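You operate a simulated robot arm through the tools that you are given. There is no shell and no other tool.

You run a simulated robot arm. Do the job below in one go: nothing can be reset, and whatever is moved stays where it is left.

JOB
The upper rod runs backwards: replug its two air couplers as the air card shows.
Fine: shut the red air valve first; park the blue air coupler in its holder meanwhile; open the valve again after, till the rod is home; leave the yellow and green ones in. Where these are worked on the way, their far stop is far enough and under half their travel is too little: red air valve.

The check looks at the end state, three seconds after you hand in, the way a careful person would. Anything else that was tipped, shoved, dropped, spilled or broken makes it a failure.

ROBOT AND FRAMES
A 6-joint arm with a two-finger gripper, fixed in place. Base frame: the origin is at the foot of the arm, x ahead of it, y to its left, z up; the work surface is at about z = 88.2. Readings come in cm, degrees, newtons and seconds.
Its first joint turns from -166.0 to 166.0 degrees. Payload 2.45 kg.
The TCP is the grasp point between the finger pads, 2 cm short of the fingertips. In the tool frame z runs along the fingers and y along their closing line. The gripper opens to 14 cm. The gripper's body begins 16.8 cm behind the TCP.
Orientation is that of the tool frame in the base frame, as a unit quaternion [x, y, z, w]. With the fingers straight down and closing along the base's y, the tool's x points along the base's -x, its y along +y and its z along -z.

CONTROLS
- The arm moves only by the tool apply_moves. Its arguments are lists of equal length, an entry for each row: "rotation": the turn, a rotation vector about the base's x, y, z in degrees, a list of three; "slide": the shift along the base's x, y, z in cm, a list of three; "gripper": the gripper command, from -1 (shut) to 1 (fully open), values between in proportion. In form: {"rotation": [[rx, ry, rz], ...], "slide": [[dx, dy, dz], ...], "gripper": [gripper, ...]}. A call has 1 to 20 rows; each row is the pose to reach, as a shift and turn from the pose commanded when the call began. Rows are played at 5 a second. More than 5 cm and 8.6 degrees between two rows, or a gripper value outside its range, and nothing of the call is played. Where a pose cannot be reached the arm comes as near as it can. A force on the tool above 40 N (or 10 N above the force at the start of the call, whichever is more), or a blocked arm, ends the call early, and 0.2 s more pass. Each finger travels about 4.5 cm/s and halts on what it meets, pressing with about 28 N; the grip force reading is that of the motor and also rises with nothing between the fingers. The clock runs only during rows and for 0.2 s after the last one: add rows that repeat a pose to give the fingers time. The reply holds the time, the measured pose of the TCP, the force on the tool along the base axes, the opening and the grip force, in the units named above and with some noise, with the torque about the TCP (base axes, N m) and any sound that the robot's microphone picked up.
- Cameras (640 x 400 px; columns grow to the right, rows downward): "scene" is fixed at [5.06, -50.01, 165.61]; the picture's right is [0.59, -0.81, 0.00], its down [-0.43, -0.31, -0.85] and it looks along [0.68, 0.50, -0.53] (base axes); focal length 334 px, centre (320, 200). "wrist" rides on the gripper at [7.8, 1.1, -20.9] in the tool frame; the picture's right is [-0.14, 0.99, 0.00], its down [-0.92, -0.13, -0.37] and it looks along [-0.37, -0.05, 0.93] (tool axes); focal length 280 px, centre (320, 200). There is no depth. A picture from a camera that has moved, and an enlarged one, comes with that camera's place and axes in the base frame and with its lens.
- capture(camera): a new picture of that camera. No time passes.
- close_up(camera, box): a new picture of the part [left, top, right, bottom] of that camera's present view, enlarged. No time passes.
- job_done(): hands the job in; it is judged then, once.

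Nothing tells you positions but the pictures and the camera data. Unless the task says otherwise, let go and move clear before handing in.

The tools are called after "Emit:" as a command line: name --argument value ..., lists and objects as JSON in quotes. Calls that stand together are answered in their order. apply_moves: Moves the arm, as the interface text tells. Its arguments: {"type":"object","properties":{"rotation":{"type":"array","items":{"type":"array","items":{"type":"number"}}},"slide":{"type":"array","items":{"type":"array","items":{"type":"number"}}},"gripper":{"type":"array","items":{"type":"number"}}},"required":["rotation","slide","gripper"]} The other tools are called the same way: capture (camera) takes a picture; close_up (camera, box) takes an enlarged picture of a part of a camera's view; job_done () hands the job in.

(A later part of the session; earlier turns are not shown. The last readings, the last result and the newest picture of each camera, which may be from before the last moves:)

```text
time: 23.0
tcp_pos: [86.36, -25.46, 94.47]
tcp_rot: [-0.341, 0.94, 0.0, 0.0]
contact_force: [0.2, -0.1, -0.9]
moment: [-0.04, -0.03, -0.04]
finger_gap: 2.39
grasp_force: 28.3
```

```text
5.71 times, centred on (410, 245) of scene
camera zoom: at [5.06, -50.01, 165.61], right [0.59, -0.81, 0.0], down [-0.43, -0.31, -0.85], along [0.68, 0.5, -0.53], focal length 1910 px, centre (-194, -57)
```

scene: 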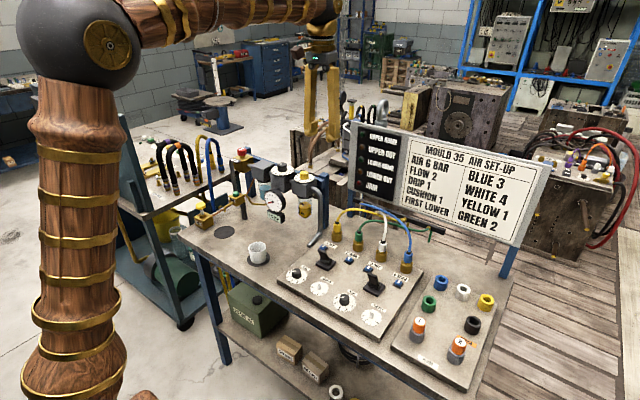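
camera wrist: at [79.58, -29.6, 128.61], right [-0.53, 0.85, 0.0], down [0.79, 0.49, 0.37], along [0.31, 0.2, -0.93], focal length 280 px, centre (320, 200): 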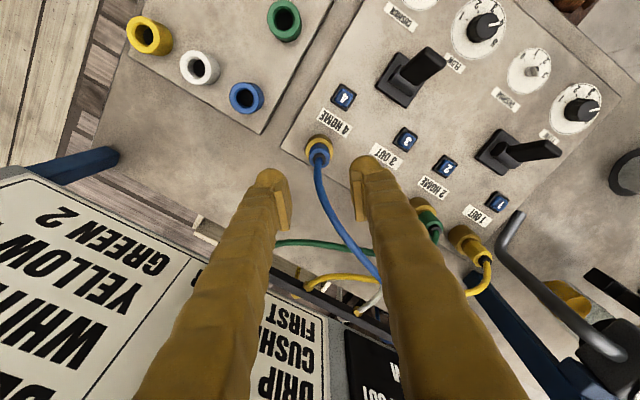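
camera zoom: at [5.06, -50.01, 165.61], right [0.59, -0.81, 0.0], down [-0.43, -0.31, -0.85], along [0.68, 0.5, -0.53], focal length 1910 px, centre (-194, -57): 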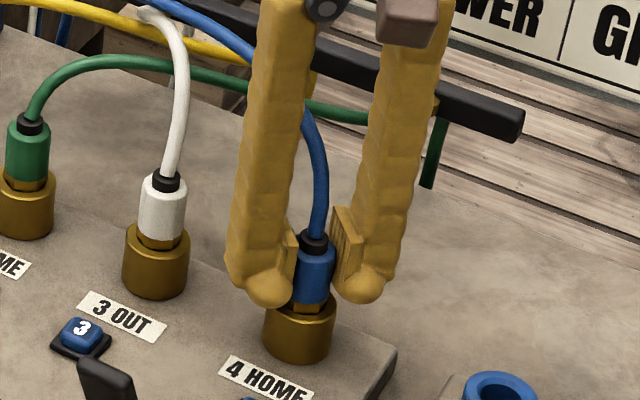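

Good grip (gap 2.39). Pulling straight up.

Emit:
apply_moves --rotation '[[0, 0, 0], [0, 0, 0], [0, 0, 0], [0, 0, 0], [0, 0, 0], [0, 0, 0]]' --slide '[[0, 0, 0.5], [0, 0, 1], [0, 0, 1.7], [0, 0, 2.5], [0, 0, 3.5], [0, 0, 5]]' --gripper '[-1, -1, -1, -1, -1, -1]'

Emit:
close_up --camera "wrist" --box '[240, 110, 400, 230]'

Emit:
close_up --camera "scene" --box '[350, 190, 450, 280]'

```text
time: 24.4
tcp_pos: [86.28, -25.37, 99.56]
tcp_rot: [-0.342, 0.94, -0.001, 0.0]
contact_force: [-0.6, -0.5, -0.3]
moment: [0.0, 0.0, 0.04]
finger_gap: 0.0
grasp_force: 27.7
```

```text
3.33 times, centred on (320, 170) of wrist
camera zoom: at [79.66, -29.65, 120.4], right [-0.53, 0.85, 0.0], down [0.79, 0.49, 0.37], along [0.31, 0.2, -0.93], focal length 935 px, centre (320, 300)
```

zoom: 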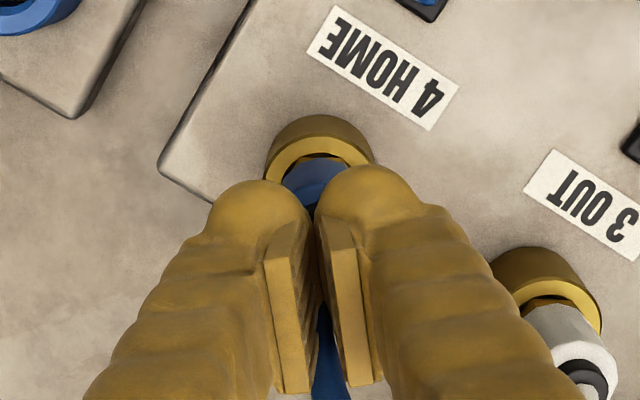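

```text
4.44 times, centred on (400, 235) of scene
camera zoom: at [5.06, -50.01, 165.61], right [0.59, -0.81, 0.0], down [-0.43, -0.31, -0.85], along [0.68, 0.5, -0.53], focal length 1486 px, centre (-36, 44)
```

zoom: 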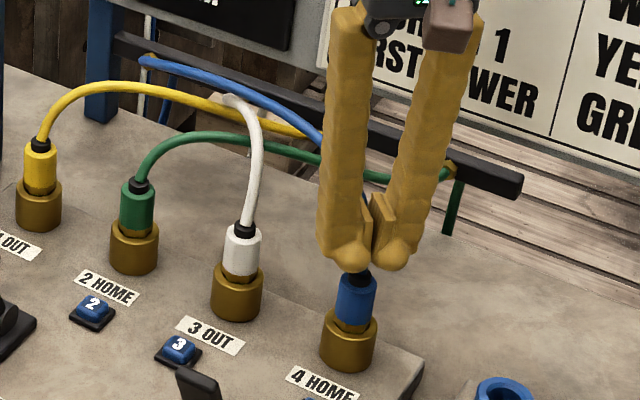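

The fingers slipped off and the coupler stayed in, so it is probably held by a lock or detent. I'll look closely at its structure.

Emit:
close_up --camera "scene" --box '[385, 235, 425, 275]'

Emit:
close_up --camera "scene" --box '[365, 230, 405, 265]'

Emit:
close_up --camera "wrist" --box '[350, 150, 420, 220]'

Emit:
close_up --camera "wrist" --box '[295, 130, 345, 170]'

Emit:
close_up --camera "scene" --box '[400, 270, 500, 370]'

```text
10.00 times, centred on (405, 255) of scene
camera zoom: at [5.06, -50.01, 165.61], right [0.59, -0.81, 0.0], down [-0.43, -0.31, -0.85], along [0.68, 0.5, -0.53], focal length 3343 px, centre (-530, -350)
```

zoom: 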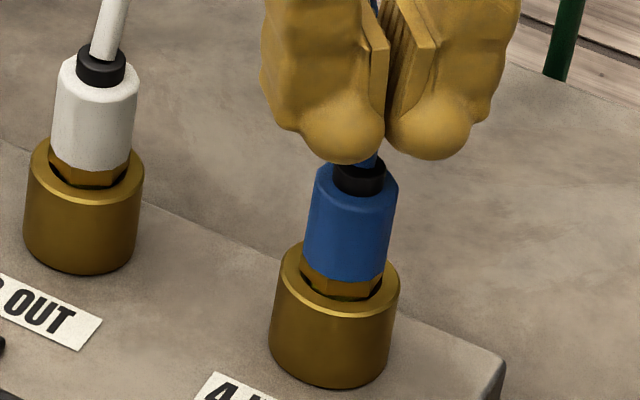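

```text
11.43 times, centred on (385, 248) of scene
camera zoom: at [5.06, -50.01, 165.61], right [0.59, -0.81, 0.0], down [-0.43, -0.31, -0.85], along [0.68, 0.5, -0.53], focal length 3820 px, centre (-423, -343)
```

zoom: 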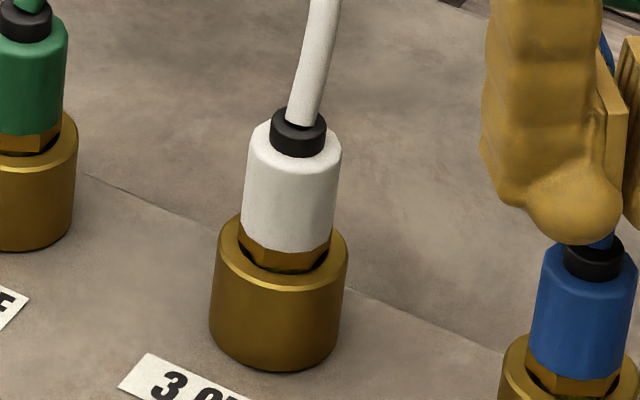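

```text
5.71 times, centred on (385, 185) of wrist
camera zoom: at [79.66, -29.65, 120.4], right [-0.53, 0.85, 0.0], down [0.79, 0.49, 0.37], along [0.31, 0.2, -0.93], focal length 1602 px, centre (-51, 286)
```

zoom: 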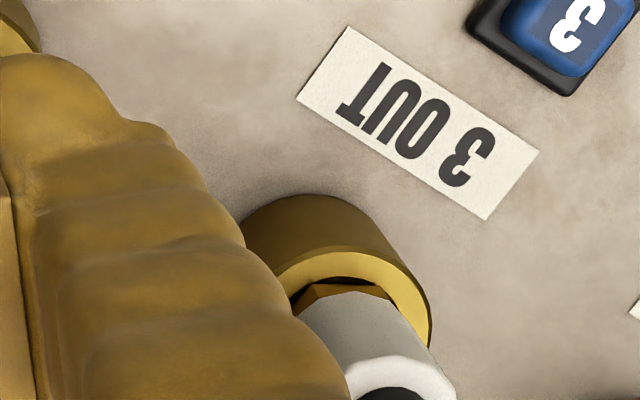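

```text
10.00 times, centred on (320, 150) of wrist
camera zoom: at [79.66, -29.65, 120.4], right [-0.53, 0.85, 0.0], down [0.79, 0.49, 0.37], along [0.31, 0.2, -0.93], focal length 2804 px, centre (320, 700)
```

zoom: 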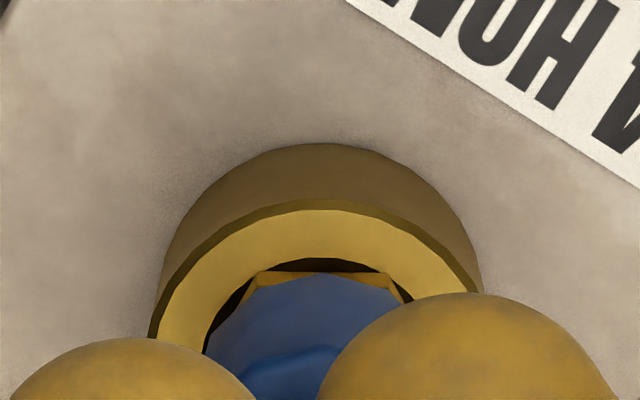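

```text
4.00 times, centred on (450, 320) of scene
camera zoom: at [5.06, -50.01, 165.61], right [0.59, -0.81, 0.0], down [-0.43, -0.31, -0.85], along [0.68, 0.5, -0.53], focal length 1337 px, centre (-200, -280)
```

zoom: 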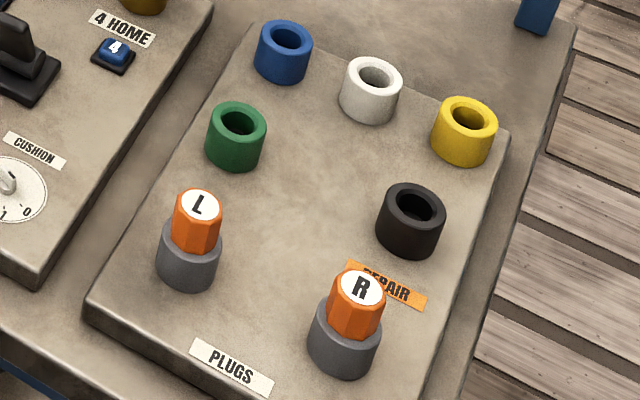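

The coupler is a coloured body on a hex plug sitting in a brass cup. I'll regrip slightly lower and probe with a small pull, watching the force.

Emit:
apply_moves --rotation '[[0, 0, 0], [0, 0, 0], [0, 0, 0], [0, 0, 0], [0, 0, 0], [0, 0, 0], [0, 0, 0], [0, 0, 0], [0, 0, 0], [0, 0, 0], [0, 0, 0]]' --slide '[[0, 0, 0], [0, 0, 0], [0, 0, 0], [0, 0, -2], [0, 0, -4], [0, 0, -5.2], [0, 0, -5.2], [0, 0, -5.2], [0, 0, -5.2], [0, 0, -5.2], [0, 0, -5.2]]' --gripper '[-0.29, -0.29, -0.29, -0.29, -0.29, -0.29, -0.29, -1, -1, -1, -1]'

Emit:
apply_moves --rotation '[[0, 0, 0], [0, 0, 0]]' --slide '[[0, 0, 0.3], [0, 0, 0.3]]' --gripper '[-1, -1]'

Emit:
close_up --camera "scene" --box '[385, 235, 425, 275]'

```text
time: 26.8
tcp_pos: [86.32, -25.59, 94.29]
tcp_rot: [-0.342, 0.94, -0.001, 0.0]
contact_force: [-0.6, -0.1, -1.6]
moment: [0.02, -0.01, -0.01]
finger_gap: 2.4
grasp_force: 28.4
```

```text
time: 27.4
tcp_pos: [86.22, -25.46, 94.5]
tcp_rot: [-0.342, 0.94, 0.001, 0.0]
contact_force: [-0.5, -1.0, -20.3]
moment: [-0.04, 0.03, 0.0]
finger_gap: 2.38
grasp_force: 27.7
```

```text
10.00 times, centred on (405, 255) of scene
camera zoom: at [5.06, -50.01, 165.61], right [0.59, -0.81, 0.0], down [-0.43, -0.31, -0.85], along [0.68, 0.5, -0.53], focal length 3343 px, centre (-530, -350)
```

zoom: 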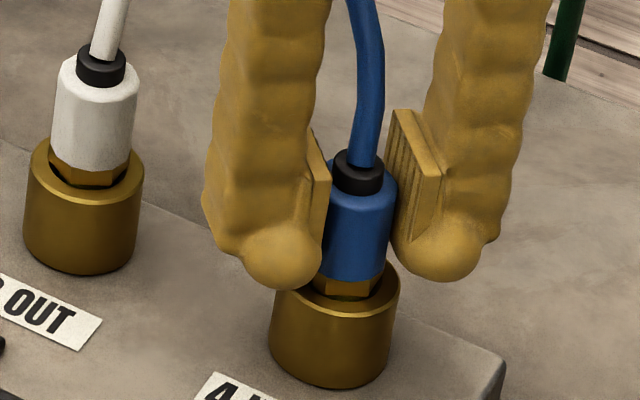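

It holds at 20 N without moving, so it looks like a locked coupler. I'll relax the pull and test a small counter-clockwise twist.

Emit:
apply_moves --rotation '[[0, 0, 0], [0, 0, 5], [0, 0, 10], [0, 0, 10]]' --slide '[[0, 0, -0.3], [0, 0, -0.3], [0, 0, -0.3], [0, 0, -0.3]]' --gripper '[-1, -1, -1, -1]'

Emit:
close_up --camera "scene" --box '[385, 235, 425, 275]'

Emit:
close_up --camera "wrist" --box '[280, 130, 360, 200]'

```text
time: 28.4
tcp_pos: [86.38, -25.52, 94.28]
tcp_rot: [-0.423, 0.906, 0.0, 0.001]
contact_force: [-1.2, -1.0, 22.3]
moment: [-0.11, 0.07, -0.01]
finger_gap: 2.4
grasp_force: 28.0
```

```text
10.00 times, centred on (405, 255) of scene
camera zoom: at [5.06, -50.01, 165.61], right [0.59, -0.81, 0.0], down [-0.43, -0.31, -0.85], along [0.68, 0.5, -0.53], focal length 3343 px, centre (-530, -350)
```

zoom: 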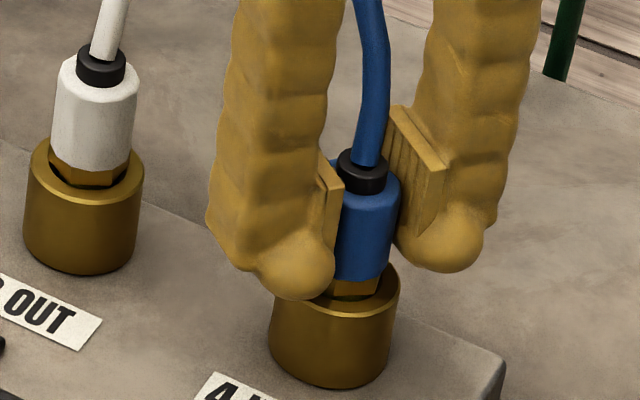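

```text
5.71 times, centred on (320, 165) of wrist
camera zoom: at [80.5, -30.74, 115.25], right [-0.67, 0.74, 0.0], down [0.69, 0.62, 0.37], along [0.28, 0.25, -0.93], focal length 1602 px, centre (320, 400)
```

zoom: 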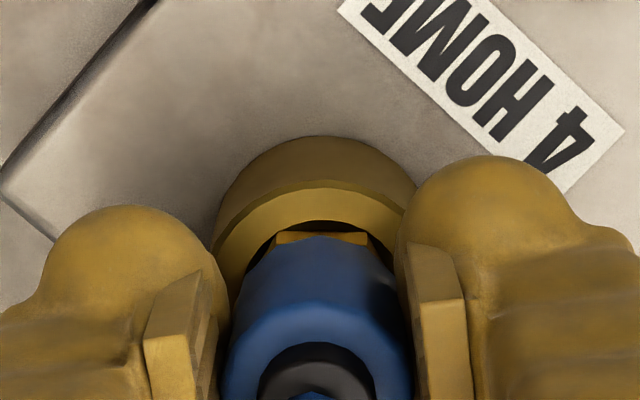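

No torque and the hex seems to turn with the gripper. I'll ease the vertical load and keep twisting to see if there's a bayonet stop.

Emit:
apply_moves --rotation '[[0, 0, 0], [0, 0, 8], [0, 0, 16], [0, 0, 24], [0, 0, 32], [0, 0, 32]]' --slide '[[0, 0, 0.22], [0, 0, 0.22], [0, 0, 0.22], [0, 0, 0.22], [0, 0, 0.22], [0, 0, 0.22]]' --gripper '[-1, -1, -1, -1, -1, -1]'

Emit:
close_up --camera "scene" --box '[385, 235, 425, 275]'

Emit:
close_up --camera "wrist" --box '[280, 130, 360, 200]'

```text
time: 29.8
tcp_pos: [86.24, -25.43, 94.46]
tcp_rot: [-0.656, 0.755, 0.001, 0.0]
contact_force: [0.4, 4.8, -19.4]
moment: [0.28, -0.03, -0.07]
finger_gap: 2.4
grasp_force: 27.9
```

```text
10.00 times, centred on (405, 255) of scene
camera zoom: at [5.06, -50.01, 165.61], right [0.59, -0.81, 0.0], down [-0.43, -0.31, -0.85], along [0.68, 0.5, -0.53], focal length 3343 px, centre (-530, -350)
```

zoom: 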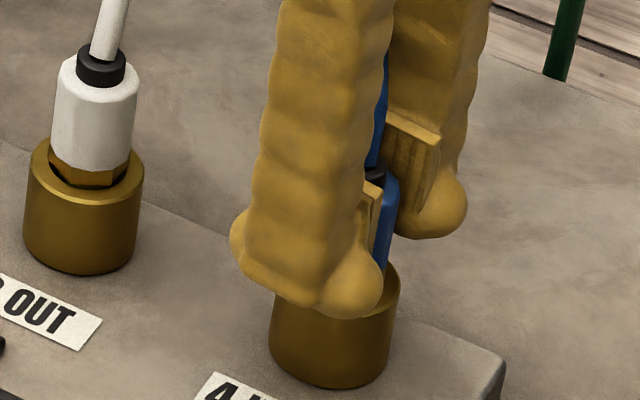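

```text
5.71 times, centred on (320, 165) of wrist
camera zoom: at [84.19, -33.05, 115.35], right [-0.96, 0.27, 0.0], down [0.25, 0.89, 0.37], along [0.1, 0.36, -0.93], focal length 1602 px, centre (320, 400)
```

zoom: 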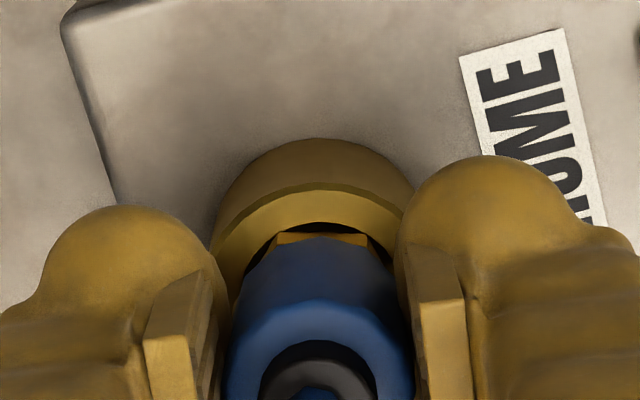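

It turns freely to about 42°. I'll try a gentle pull at this angle.

Emit:
apply_moves --rotation '[[0, 0, 0], [0, 0, 0], [0, 0, 0]]' --slide '[[0, 0, 0.1], [0, 0, 0.15], [0, 0, 0.15]]' --gripper '[-1, -1, -1]'

Emit:
close_up --camera "wrist" --box '[280, 130, 360, 200]'

```text
time: 30.6
tcp_pos: [86.27, -25.49, 94.76]
tcp_rot: [-0.655, 0.756, 0.0, -0.001]
contact_force: [-1.9, -1.1, -19.6]
moment: [-0.1, 0.06, -0.06]
finger_gap: 2.37
grasp_force: 28.2
```

```text
5.71 times, centred on (320, 165) of wrist
camera zoom: at [84.19, -33.07, 115.55], right [-0.96, 0.28, 0.0], down [0.26, 0.89, 0.37], along [0.1, 0.35, -0.93], focal length 1602 px, centre (320, 400)
```

zoom: 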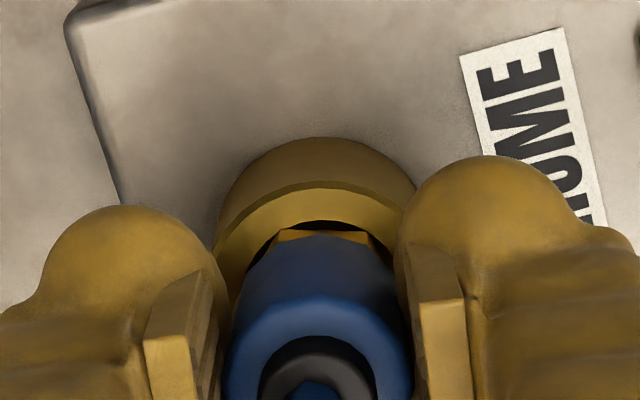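

The grip slips at about 20 N and the coupler is still held. I'll relax the pull and keep turning, looking for an end stop or unlock angle.

Emit:
apply_moves --rotation '[[0, 0, 0], [0, 0, 8], [0, 0, 16], [0, 0, 24], [0, 0, 32], [0, 0, 40], [0, 0, 48], [0, 0, 48]]' --slide '[[0, 0, -0.2], [0, 0, -0.2], [0, 0, -0.2], [0, 0, -0.2], [0, 0, -0.2], [0, 0, -0.2], [0, 0, -0.2], [0, 0, -0.2]]' --gripper '[-1, -1, -1, -1, -1, -1, -1, -1]'

Emit:
close_up --camera "wrist" --box '[280, 130, 360, 200]'

Emit:
close_up --camera "scene" --box '[350, 190, 450, 280]'

```text
time: 32.4
tcp_pos: [86.27, -25.45, 94.58]
tcp_rot: [0.906, -0.423, -0.001, 0.0]
contact_force: [-4.7, 4.7, 19.6]
moment: [0.19, 0.23, -0.04]
finger_gap: 2.37
grasp_force: 27.6
```

```text
5.71 times, centred on (320, 165) of wrist
camera zoom: at [90.55, -32.14, 115.38], right [-0.85, -0.53, 0.0], down [-0.49, 0.79, 0.37], along [-0.2, 0.31, -0.93], focal length 1602 px, centre (320, 400)
```

zoom: 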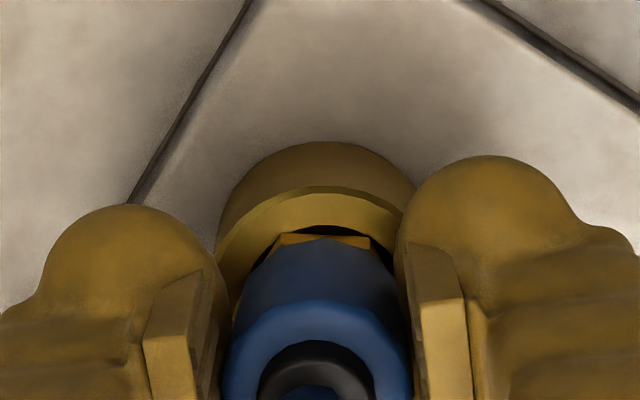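

```text
4.44 times, centred on (400, 235) of scene
camera zoom: at [5.06, -50.01, 165.61], right [0.59, -0.81, 0.0], down [-0.43, -0.31, -0.85], along [0.68, 0.5, -0.53], focal length 1486 px, centre (-36, 44)
```

zoom: 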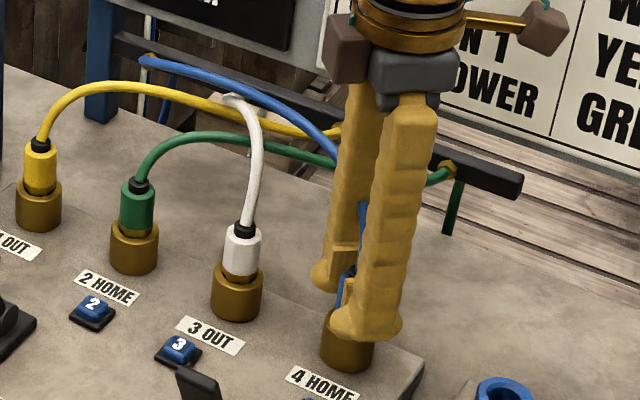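

The coupler swivels freely, so it isn't a bayonet. The blue numbered button beside each port is a candidate release button. I'll let go, lift off, and inspect button 4.

Emit:
apply_moves --rotation '[[0, 0, 0], [0, 0, 0], [0, 0, 0], [0, 0, 0], [0, 0, 0], [0, 0, -8], [0, 0, -16], [0, 0, -24], [0, 0, -32], [0, 0, -40], [0, 0, -48], [0, 0, -56], [0, 0, -64], [0, 0, -72], [0, 0, -80], [0, 0, -88], [0, 0, -90], [0, 0, -90]]' --slide '[[0, 0, 0], [0, 0, 0], [0, 0, 0], [0, 0, 3], [0, 0, 6], [-1, 0, 10], [-2, 0, 10], [-3, 0, 10], [-4, 0, 10], [-5, 0, 10], [-6, 0, 10], [-7, 0, 10], [-8, 0, 10], [-9, 0, 10], [-9, 0, 10], [-9, 0, 10], [-9, 0, 10], [-9, 0, 10]]' --gripper '[-0.29, -0.29, -0.29, -0.29, -0.29, -0.29, -0.29, -0.29, -0.29, -0.29, -0.29, -0.29, -0.29, -0.29, -0.29, -0.29, -0.29, -0.29]'

Emit:
capture --camera "wrist"

Emit:
close_up --camera "scene" --box '[340, 230, 430, 290]'

```text
time: 36.2
tcp_pos: [77.15, -25.35, 104.46]
tcp_rot: [-0.341, 0.94, 0.0, 0.0]
contact_force: [-1.0, -0.3, -0.5]
moment: [-0.03, -0.05, 0.04]
finger_gap: 4.99
grasp_force: 0.0
```

```text
taken
camera wrist: at [70.65, -29.6, 125.37], right [-0.53, 0.85, 0.0], down [0.79, 0.49, 0.37], along [0.31, 0.2, -0.93], focal length 280 px, centre (320, 200)
```

wrist: 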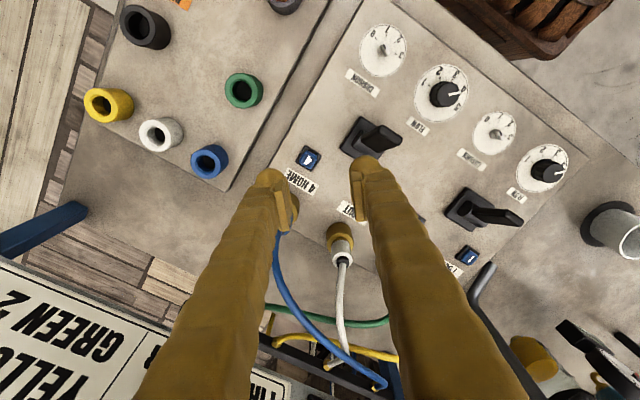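

```text
6.67 times, centred on (385, 260) of scene
camera zoom: at [5.06, -50.01, 165.61], right [0.59, -0.81, 0.0], down [-0.43, -0.31, -0.85], along [0.68, 0.5, -0.53], focal length 2228 px, centre (-113, -200)
```

zoom: 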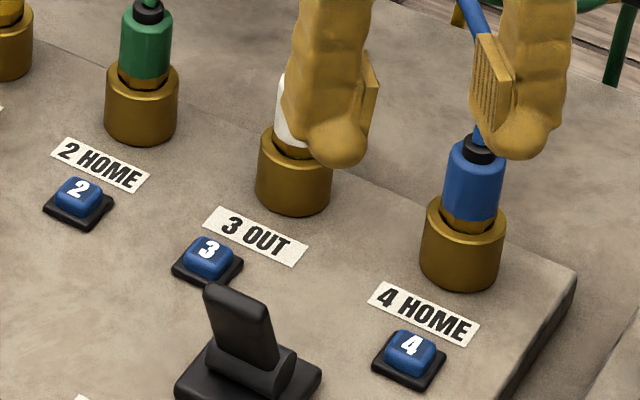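

The buttons look like real push buttons. Button 4 is at about (78, -26.2, 90.5). With closed fingers I'll hover above it to refine the aim.

Emit:
apply_moves --rotation '[[0, 0, 0], [0, 0, 0], [0, 0, 0], [0, 0, 0], [0, 0, 0]]' --slide '[[0.3, -0.3, 0], [0.7, -0.7, 0], [0.7, -0.7, -4], [0.7, -0.7, -8], [0.7, -0.7, -8]]' --gripper '[-1, -1, -1, -1, -1]'

Emit:
close_up --camera "wrist" --box '[240, 110, 400, 230]'

Emit:
close_up --camera "scene" --box '[340, 230, 430, 290]'

```text
time: 37.4
tcp_pos: [78.03, -26.16, 96.53]
tcp_rot: [-0.341, 0.94, 0.0, 0.0]
contact_force: [-0.5, 0.1, -0.1]
moment: [-0.01, -0.03, -0.02]
finger_gap: 0.0
grasp_force: 28.1
```

```text
3.33 times, centred on (320, 170) of wrist
camera zoom: at [71.36, -30.37, 117.4], right [-0.53, 0.85, 0.0], down [0.79, 0.49, 0.37], along [0.31, 0.2, -0.93], focal length 935 px, centre (320, 300)
```

zoom: 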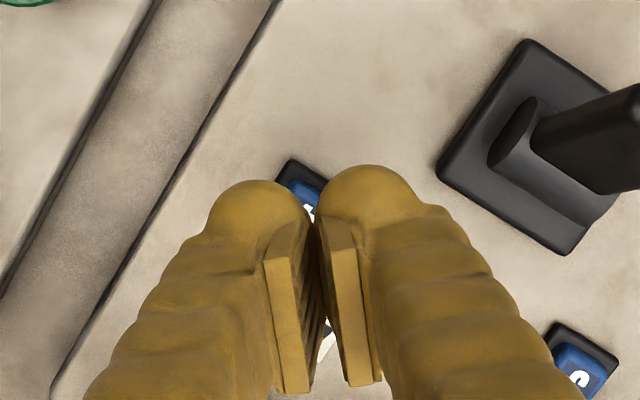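

```text
6.67 times, centred on (385, 260) of scene
camera zoom: at [5.06, -50.01, 165.61], right [0.59, -0.81, 0.0], down [-0.43, -0.31, -0.85], along [0.68, 0.5, -0.53], focal length 2228 px, centre (-113, -200)
```

zoom: 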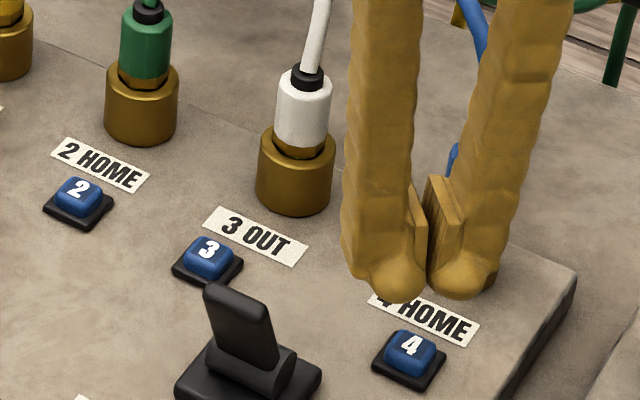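

Emit:
apply_moves --rotation '[[0, 0, 0], [0, 0, 0], [0, 0, 0]]' --slide '[[1, -1.1, 0], [1, -1.1, -2.5], [1, -1.1, -2.5]]' --gripper '[-1, -1, -1]'

Emit:
close_up --camera "wrist" --box '[240, 110, 400, 230]'

Emit:
close_up --camera "scene" --box '[360, 240, 430, 290]'

```text
time: 38.2
tcp_pos: [78.99, -27.16, 94.0]
tcp_rot: [-0.342, 0.94, 0.0, 0.0]
contact_force: [0.1, 0.5, 0.0]
moment: [0.01, 0.01, 0.01]
finger_gap: 0.0
grasp_force: 28.0
```

```text
3.33 times, centred on (320, 170) of wrist
camera zoom: at [72.41, -31.44, 114.91], right [-0.53, 0.85, 0.0], down [0.79, 0.49, 0.37], along [0.31, 0.2, -0.93], focal length 935 px, centre (320, 300)
```

zoom: 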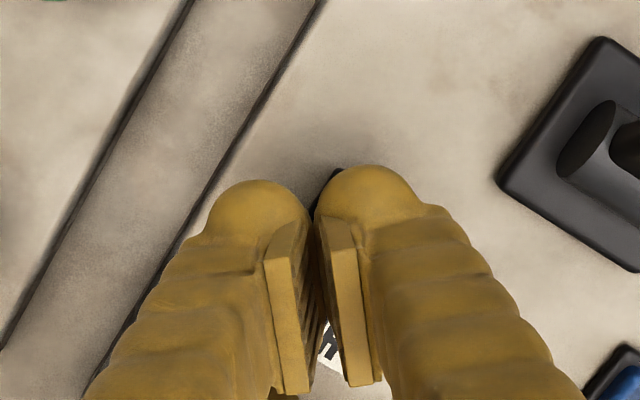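

```text
8.00 times, centred on (395, 265) of scene
camera zoom: at [5.06, -50.01, 165.61], right [0.59, -0.81, 0.0], down [-0.43, -0.31, -0.85], along [0.68, 0.5, -0.53], focal length 2674 px, centre (-280, -320)
```

zoom: 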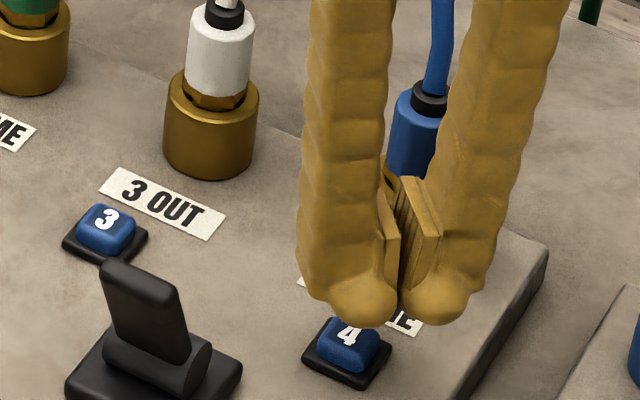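

The finger is over button 4. Pressing down gently.

Emit:
apply_moves --rotation '[[0, 0, 0], [0, 0, 0], [0, 0, 0], [0, 0, 0]]' --slide '[[-0.2, 0.3, -0.6], [-0.2, 0.3, -1.2], [-0.2, 0.3, -1.5], [-0.2, 0.3, -1.5]]' --gripper '[-1, -1, -1, -1]'

Emit:
close_up --camera "scene" --box '[360, 240, 430, 290]'

```text
time: 39.2
tcp_pos: [78.69, -26.85, 92.57]
tcp_rot: [-0.342, 0.94, 0.001, 0.0]
contact_force: [0.4, -0.4, 0.3]
moment: [0.01, -0.01, -0.02]
finger_gap: 0.02
grasp_force: 27.7
```

```text
8.00 times, centred on (395, 265) of scene
camera zoom: at [5.06, -50.01, 165.61], right [0.59, -0.81, 0.0], down [-0.43, -0.31, -0.85], along [0.68, 0.5, -0.53], focal length 2674 px, centre (-280, -320)
```

zoom: 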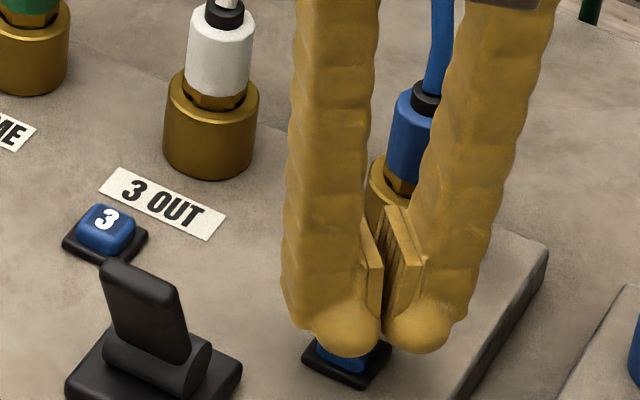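

Emit:
apply_moves --rotation '[[0, 0, 0], [0, 0, 0], [0, 0, 0]]' --slide '[[0, 0, -0.2], [0, 0, -0.35], [0, 0, -0.35]]' --gripper '[-1, -1, -1]'

Emit:
close_up --camera "scene" --box '[360, 240, 430, 290]'

```text
time: 40.0
tcp_pos: [78.8, -26.99, 92.39]
tcp_rot: [-0.342, 0.94, 0.0, 0.001]
contact_force: [0.8, 0.4, -0.8]
moment: [-0.01, 0.01, 0.0]
finger_gap: 0.01
grasp_force: 28.7
```

```text
8.00 times, centred on (395, 265) of scene
camera zoom: at [5.06, -50.01, 165.61], right [0.59, -0.81, 0.0], down [-0.43, -0.31, -0.85], along [0.68, 0.5, -0.53], focal length 2674 px, centre (-280, -320)
```

zoom: 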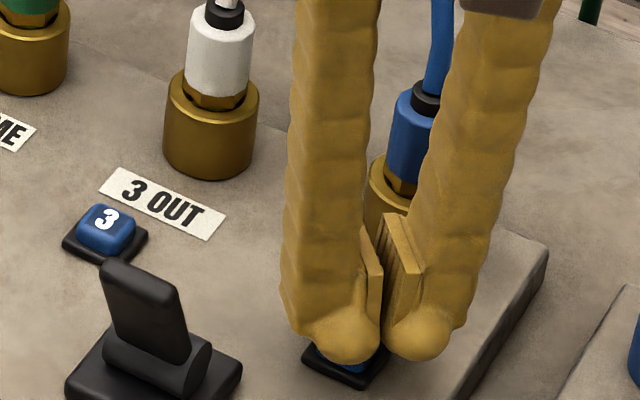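

Emit:
apply_moves --rotation '[[0, 0, 0], [0, 0, 0], [0, 0, 0]]' --slide '[[0, 0, -0.2], [0, 0, -0.4], [0, 0, -0.4]]' --gripper '[-1, -1, -1]'

Emit:
close_up --camera "scene" --box '[360, 240, 430, 290]'

```text
time: 40.8
tcp_pos: [78.74, -26.86, 91.68]
tcp_rot: [-0.341, 0.94, 0.0, -0.001]
contact_force: [-0.1, -0.3, 1.0]
moment: [-0.01, 0.0, 0.0]
finger_gap: 0.0
grasp_force: 28.3
```

```text
8.00 times, centred on (395, 265) of scene
camera zoom: at [5.06, -50.01, 165.61], right [0.59, -0.81, 0.0], down [-0.43, -0.31, -0.85], along [0.68, 0.5, -0.53], focal length 2674 px, centre (-280, -320)
```

zoom: 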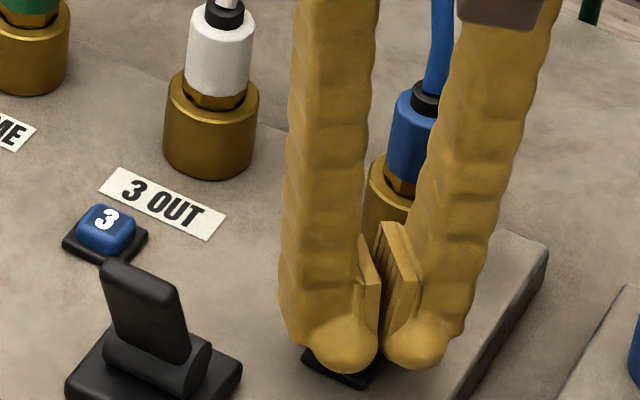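

Emit:
apply_moves --rotation '[[0, 0, 0], [0, 0, 0]]' --slide '[[0, 0, -0.2], [0, 0, -0.2]]' --gripper '[-1, -1]'

Emit:
close_up --camera "scene" --box '[360, 240, 430, 290]'

Emit:
close_up --camera "wrist" --box '[240, 110, 400, 230]'

```text
time: 41.4
tcp_pos: [78.75, -27.01, 91.59]
tcp_rot: [-0.341, 0.94, 0.0, 0.0]
contact_force: [-0.5, 0.4, -0.1]
moment: [-0.03, -0.02, -0.02]
finger_gap: 0.0
grasp_force: 28.3
```

```text
8.00 times, centred on (395, 265) of scene
camera zoom: at [5.06, -50.01, 165.61], right [0.59, -0.81, 0.0], down [-0.43, -0.31, -0.85], along [0.68, 0.5, -0.53], focal length 2674 px, centre (-280, -320)
```

zoom: 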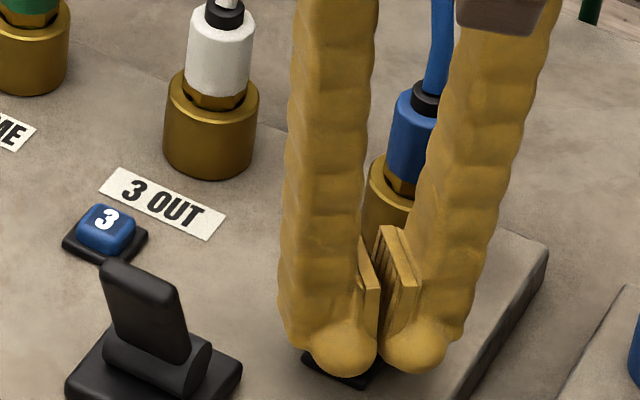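

```text
3.33 times, centred on (320, 170) of wrist
camera zoom: at [72.15, -31.12, 112.41], right [-0.53, 0.85, 0.0], down [0.79, 0.49, 0.37], along [0.31, 0.2, -0.93], focal length 935 px, centre (320, 300)
```

zoom: 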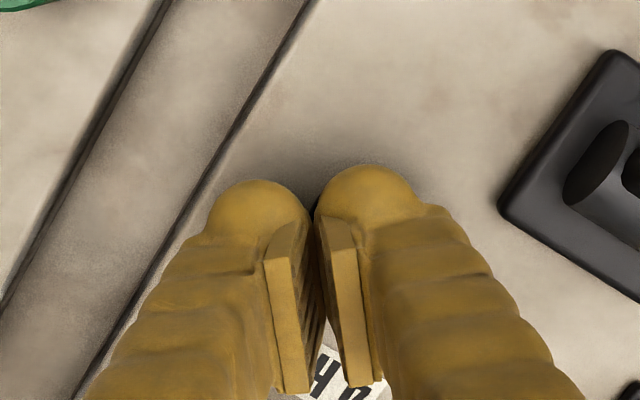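

Emit:
apply_moves --rotation '[[0, 0, 0], [0, 0, 0], [0, 0, 0]]' --slide '[[0, 0, -0.15], [0, 0, -0.3], [0, 0, -0.3]]' --gripper '[-1, -1, -1]'

Emit:
close_up --camera "scene" --box '[360, 240, 430, 290]'

```text
time: 42.2
tcp_pos: [78.68, -26.9, 91.26]
tcp_rot: [-0.341, 0.94, 0.001, 0.0]
contact_force: [-0.7, 0.7, 0.8]
moment: [0.0, 0.04, 0.0]
finger_gap: 0.63
grasp_force: 29.2
```

```text
8.00 times, centred on (395, 265) of scene
camera zoom: at [5.06, -50.01, 165.61], right [0.59, -0.81, 0.0], down [-0.43, -0.31, -0.85], along [0.68, 0.5, -0.53], focal length 2674 px, centre (-280, -320)
```

zoom: 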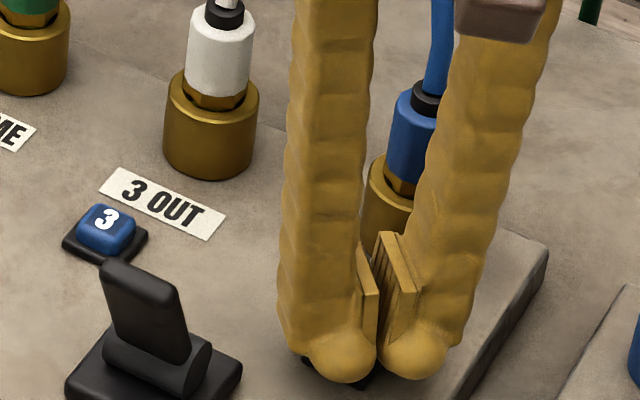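

The fingertips are wedging around the cap, so my aim is slightly off. Lifting to re-fix the button position.

Emit:
apply_moves --rotation '[[0, 0, 0], [0, 0, 0], [0, 0, 0], [0, 0, 0]]' --slide '[[0, 0, 1], [0, 0, 5], [-4, -3, 8], [-4, -3, 8]]' --gripper '[-1, -1, -1, -1]'

Emit:
close_up --camera "wrist" --box '[240, 110, 400, 230]'

Emit:
close_up --camera "scene" --box '[360, 240, 430, 290]'

Emit:
capture --camera "wrist"

```text
refused: row 3 steps farther than a row can; nothing moved
```

```text
3.33 times, centred on (320, 170) of wrist
camera zoom: at [72.14, -31.12, 112.12], right [-0.53, 0.85, 0.0], down [0.79, 0.49, 0.37], along [0.31, 0.2, -0.93], focal length 935 px, centre (320, 300)
```

zoom: 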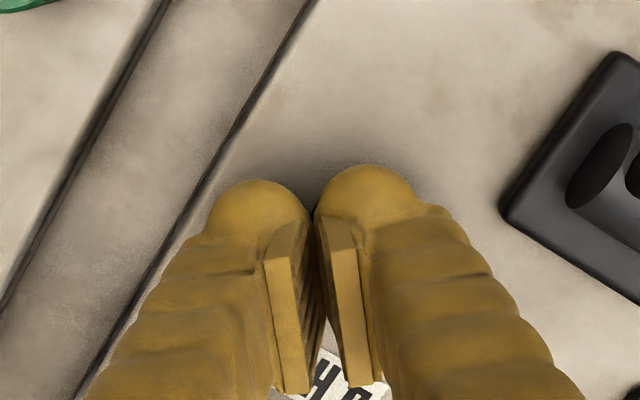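

```text
8.00 times, centred on (395, 265) of scene
camera zoom: at [5.06, -50.01, 165.61], right [0.59, -0.81, 0.0], down [-0.43, -0.31, -0.85], along [0.68, 0.5, -0.53], focal length 2674 px, centre (-280, -320)
```

zoom: 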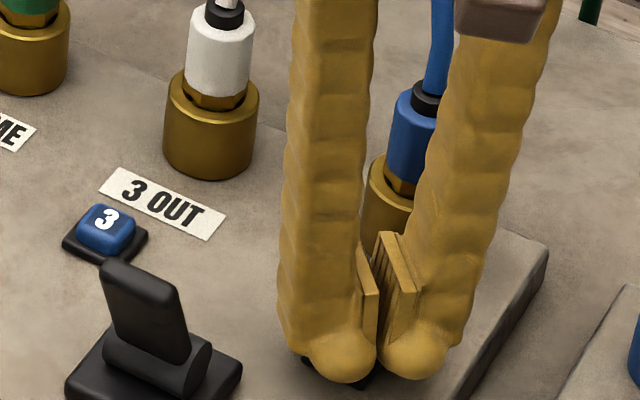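

```text
taken
camera wrist: at [72.14, -31.12, 112.12], right [-0.53, 0.85, 0.0], down [0.79, 0.49, 0.37], along [0.31, 0.2, -0.93], focal length 280 px, centre (320, 200)
```

wrist: 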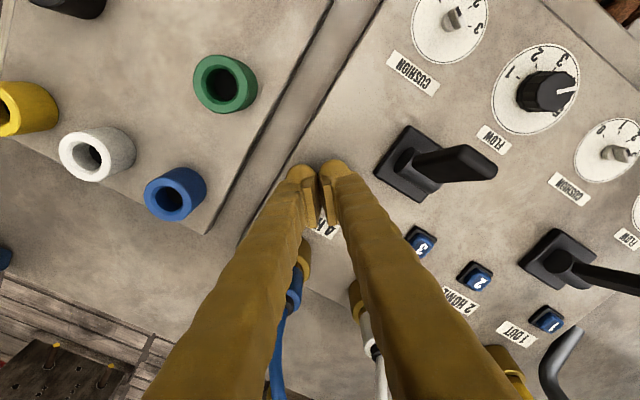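

Emit:
apply_moves --rotation '[[0, 0, 0], [0, 0, 0], [0, 0, 0], [0, 0, 0], [0, 0, 0]]' --slide '[[0, 0, 1], [0, 0, 4], [0, 0, 8], [-3, -3, 9], [-3, -3, 9]]' --gripper '[-1, -1, -1, -1, -1]'

Emit:
close_up --camera "wrist" --box '[260, 80, 420, 200]'

Emit:
close_up --camera "scene" --box '[360, 240, 430, 290]'

```text
time: 43.4
tcp_pos: [75.78, -29.94, 100.07]
tcp_rot: [-0.341, 0.94, 0.0, -0.001]
contact_force: [-0.7, 1.1, -0.5]
moment: [0.0, 0.0, 0.0]
finger_gap: 0.0
grasp_force: 29.7
```

```text
3.33 times, centred on (340, 140) of wrist
camera zoom: at [69.18, -34.14, 121.05], right [-0.53, 0.85, 0.0], down [0.79, 0.49, 0.37], along [0.31, 0.2, -0.93], focal length 935 px, centre (253, 400)
```

zoom: 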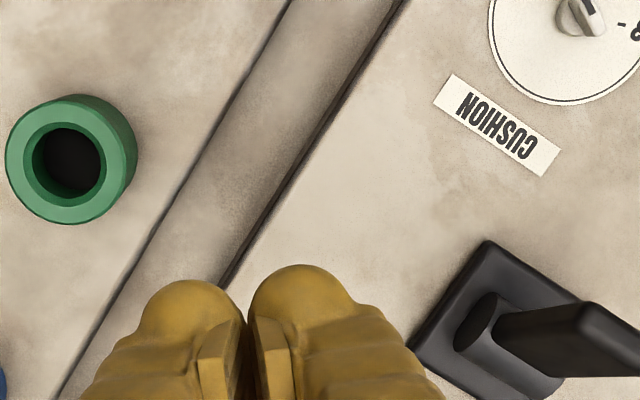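

```text
8.00 times, centred on (395, 265) of scene
camera zoom: at [5.06, -50.01, 165.61], right [0.59, -0.81, 0.0], down [-0.43, -0.31, -0.85], along [0.68, 0.5, -0.53], focal length 2674 px, centre (-280, -320)
```

zoom: 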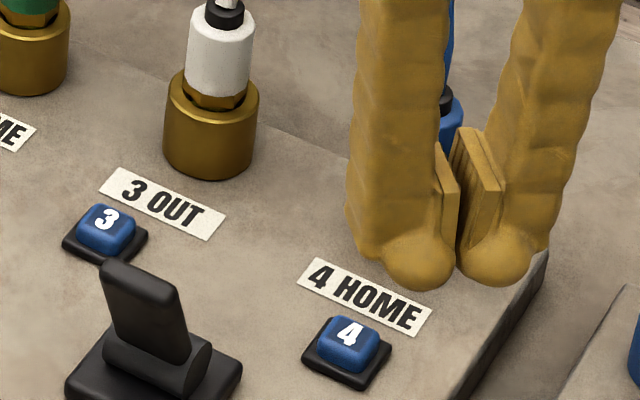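

The ball tip did cover the button with almost no resistance, so it may already have been pressed. I'll test whether the blue coupler now comes free.

Emit:
apply_moves --rotation '[[0, 0, 0], [0, 0, 0], [0, 0, 0], [0, 0, 0], [0, 0, 0], [0, 0, 0], [0, 0, 0], [0, 0, 0], [0, 0, 0], [0, 0, 0], [0, 0, 0]]' --slide '[[3, 1.3, 0.5], [6, 2.6, 0.5], [9, 3.9, 0.5], [10.5, 4.5, 0.5], [10.5, 4.5, -2], [10.5, 4.5, -4.5], [10.5, 4.5, -5.8], [10.5, 4.5, -5.8], [10.5, 4.5, -5.8], [10.5, 4.5, -5.8], [10.5, 4.5, -5.8]]' --gripper '[-0.29, -0.29, -0.29, -0.29, -0.29, -0.29, -0.29, -1, -1, -1, -1]'

Emit:
apply_moves --rotation '[[0, 0, 0], [0, 0, 0], [0, 0, 0]]' --slide '[[0, 0, 0.2], [0, 0, 0.4], [0, 0, 0.4]]' --gripper '[-1, -1, -1]'

Emit:
close_up --camera "wrist" --box '[280, 130, 360, 200]'

Emit:
close_up --camera "scene" --box '[380, 230, 430, 280]'

```text
time: 45.8
tcp_pos: [86.41, -25.52, 94.45]
tcp_rot: [-0.341, 0.94, 0.0, 0.0]
contact_force: [1.6, 0.0, -1.4]
moment: [-0.02, -0.07, 0.02]
finger_gap: 2.41
grasp_force: 28.7
```

```text
time: 46.6
tcp_pos: [86.3, -25.46, 94.83]
tcp_rot: [-0.341, 0.94, 0.001, 0.0]
contact_force: [-3.2, -0.4, -19.6]
moment: [-0.06, 0.13, -0.03]
finger_gap: 2.41
grasp_force: 28.0
```

```text
5.71 times, centred on (320, 165) of wrist
camera zoom: at [79.69, -29.67, 115.66], right [-0.53, 0.85, 0.0], down [0.79, 0.49, 0.37], along [0.31, 0.2, -0.93], focal length 1602 px, centre (320, 400)
```

zoom: 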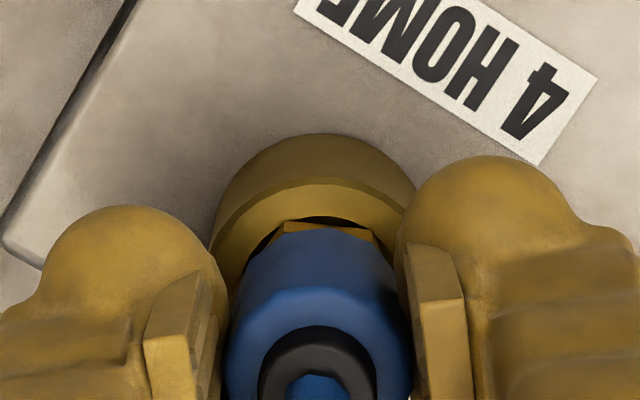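

```text
8.00 times, centred on (405, 255) of scene
camera zoom: at [5.06, -50.01, 165.61], right [0.59, -0.81, 0.0], down [-0.43, -0.31, -0.85], along [0.68, 0.5, -0.53], focal length 2674 px, centre (-360, -240)
```

zoom: 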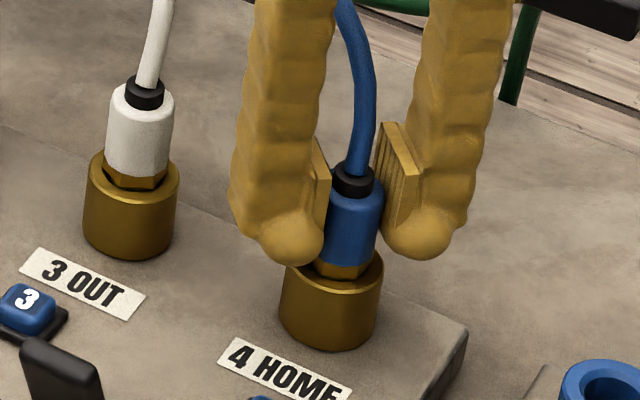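

Still locked at 20 N. I'll release and press button 4 again more carefully, leaving its front visible to the scene camera so I can see whether it moves.

Emit:
apply_moves --rotation '[[0, 0, 0], [0, 0, 0], [0, 0, 0], [0, 0, 0], [0, 0, 0], [0, 0, 0], [0, 0, 0], [0, 0, 0], [0, 0, 0], [0, 0, 0]]' --slide '[[0, 0, 0], [0, 0, 0], [0, 0, 2], [0, 0, 5], [-3, -0.5, 6], [-7.2, -1, 6], [-7.2, -1, 3], [-7.2, -1, 0], [-7.2, -1, -1.7], [-7.2, -1, -1.7]]' --gripper '[-0.29, -0.29, -0.29, -0.29, -1, -1, -1, -1, -1, -1]'

Emit:
close_up --camera "scene" --box '[370, 250, 420, 290]'

Emit:
close_up --camera "wrist" --box '[260, 110, 380, 200]'

```text
time: 48.8
tcp_pos: [79.0, -26.42, 93.29]
tcp_rot: [-0.342, 0.94, 0.0, 0.0]
contact_force: [-0.4, 0.1, -0.4]
moment: [0.01, -0.01, -0.02]
finger_gap: 0.0
grasp_force: 27.6
```

```text
10.00 times, centred on (395, 270) of scene
camera zoom: at [5.06, -50.01, 165.61], right [0.59, -0.81, 0.0], down [-0.43, -0.31, -0.85], along [0.68, 0.5, -0.53], focal length 3343 px, centre (-430, -500)
```

zoom: 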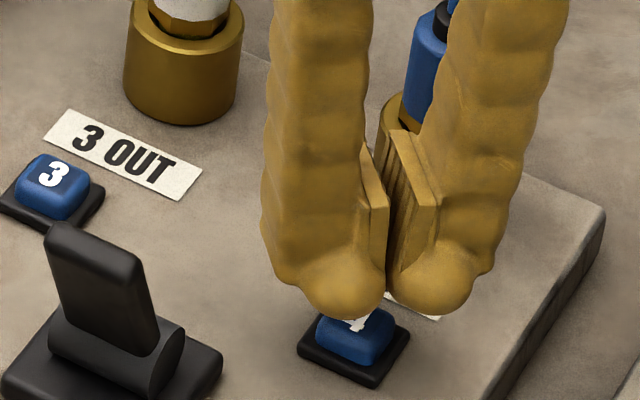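

```text
4.44 times, centred on (320, 155) of wrist
camera zoom: at [72.41, -30.58, 114.04], right [-0.53, 0.85, 0.0], down [0.79, 0.49, 0.37], along [0.31, 0.2, -0.93], focal length 1246 px, centre (320, 400)
```

zoom: 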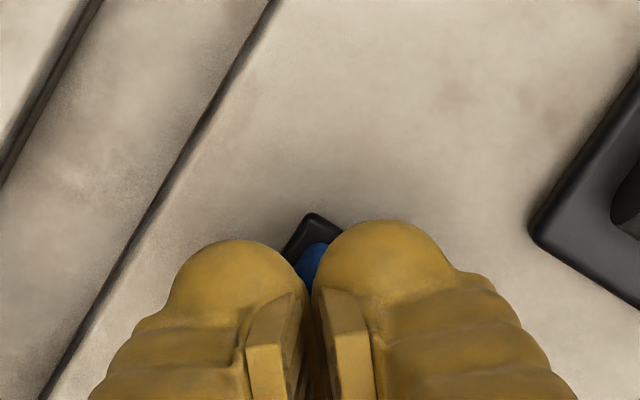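

Emit:
apply_moves --rotation '[[0, 0, 0], [0, 0, 0], [0, 0, 0]]' --slide '[[0, 0, -0.6], [0, 0, -1.0], [0, 0, -1.0]]' --gripper '[-1, -1, -1]'

Emit:
close_up --camera "scene" --box '[370, 250, 420, 290]'

Emit:
apply_moves --rotation '[[0, 0, 0], [0, 0, 0], [0, 0, 0]]' --slide '[[0, 0, -0.3], [0, 0, -0.5], [0, 0, -0.5]]' --gripper '[-1, -1, -1]'

Emit:
close_up --camera "scene" --box '[370, 250, 420, 290]'

```text
time: 49.6
tcp_pos: [79.08, -26.49, 92.2]
tcp_rot: [-0.341, 0.94, 0.0, 0.0]
contact_force: [1.0, 0.3, 0.1]
moment: [-0.05, 0.04, 0.01]
finger_gap: 0.01
grasp_force: 27.7
```

```text
10.00 times, centred on (395, 270) of scene
camera zoom: at [5.06, -50.01, 165.61], right [0.59, -0.81, 0.0], down [-0.43, -0.31, -0.85], along [0.68, 0.5, -0.53], focal length 3343 px, centre (-430, -500)
```

zoom: 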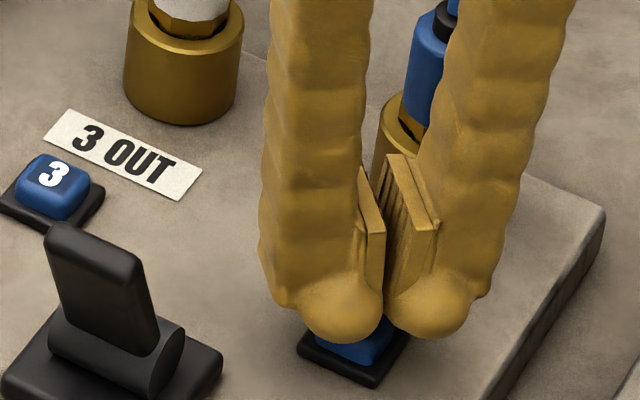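

```text
time: 50.4
tcp_pos: [79.05, -26.58, 91.64]
tcp_rot: [-0.341, 0.94, 0.0, 0.0]
contact_force: [0.3, 0.4, -0.1]
moment: [0.0, 0.02, -0.01]
finger_gap: 0.0
grasp_force: 28.2
```

```text
10.00 times, centred on (395, 270) of scene
camera zoom: at [5.06, -50.01, 165.61], right [0.59, -0.81, 0.0], down [-0.43, -0.31, -0.85], along [0.68, 0.5, -0.53], focal length 3343 px, centre (-430, -500)
```

zoom: 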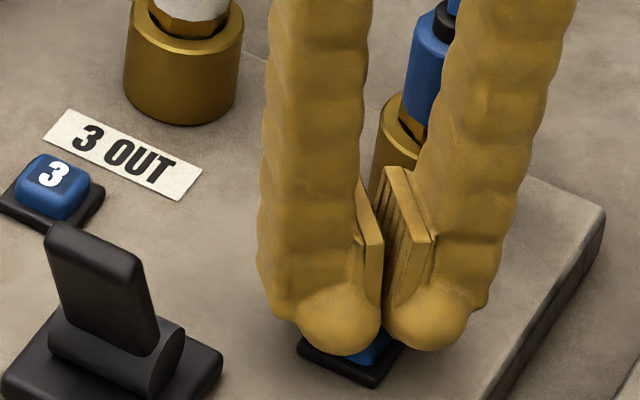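

Emit:
apply_moves --rotation '[[0, 0, 0], [0, 0, 0], [0, 0, 0]]' --slide '[[0, 0, -0.2], [0, 0, -0.3], [0, 0, -0.3]]' --gripper '[-1, -1, -1]'

Emit:
close_up --camera "scene" --box '[370, 250, 420, 290]'

Emit:
apply_moves --rotation '[[0, 0, 0], [0, 0, 0], [0, 0, 0]]' --slide '[[0, 0, -0.2], [0, 0, -0.3], [0, 0, -0.3]]' --gripper '[-1, -1, -1]'

Emit:
close_up --camera "scene" --box '[370, 250, 420, 290]'

```text
time: 51.2
tcp_pos: [79.11, -26.31, 91.34]
tcp_rot: [-0.342, 0.94, 0.0, 0.0]
contact_force: [0.0, 0.0, 0.8]
moment: [0.03, -0.01, 0.01]
finger_gap: 0.58
grasp_force: 29.2
```

```text
10.00 times, centred on (395, 270) of scene
camera zoom: at [5.06, -50.01, 165.61], right [0.59, -0.81, 0.0], down [-0.43, -0.31, -0.85], along [0.68, 0.5, -0.53], focal length 3343 px, centre (-430, -500)
```

zoom: 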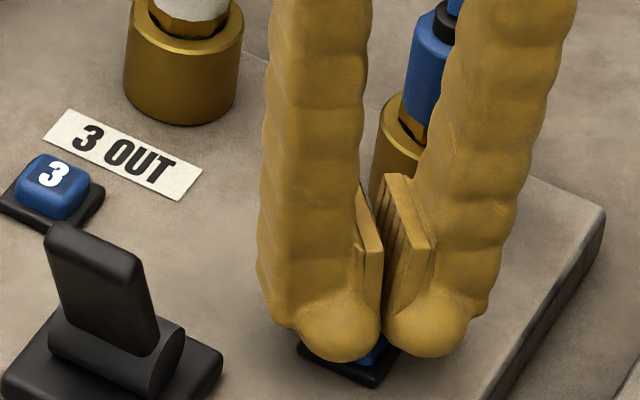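

```text
time: 52.0
tcp_pos: [79.04, -26.46, 91.08]
tcp_rot: [-0.341, 0.94, -0.001, 0.0]
contact_force: [0.2, -0.9, 3.5]
moment: [0.0, 0.01, 0.0]
finger_gap: 0.57
grasp_force: 29.1
heard: click
```

```text
10.00 times, centred on (395, 270) of scene
camera zoom: at [5.06, -50.01, 165.61], right [0.59, -0.81, 0.0], down [-0.43, -0.31, -0.85], along [0.68, 0.5, -0.53], focal length 3343 px, centre (-430, -500)
```

zoom: 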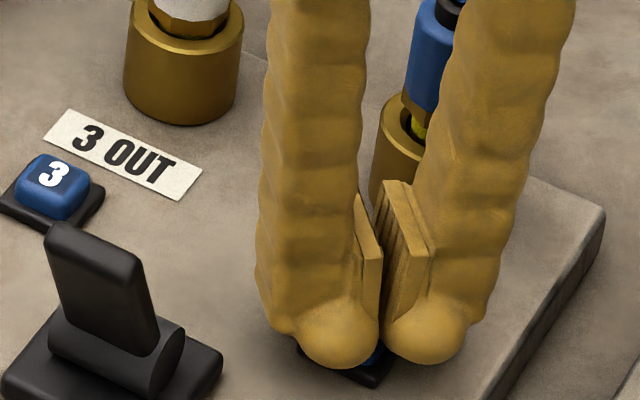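

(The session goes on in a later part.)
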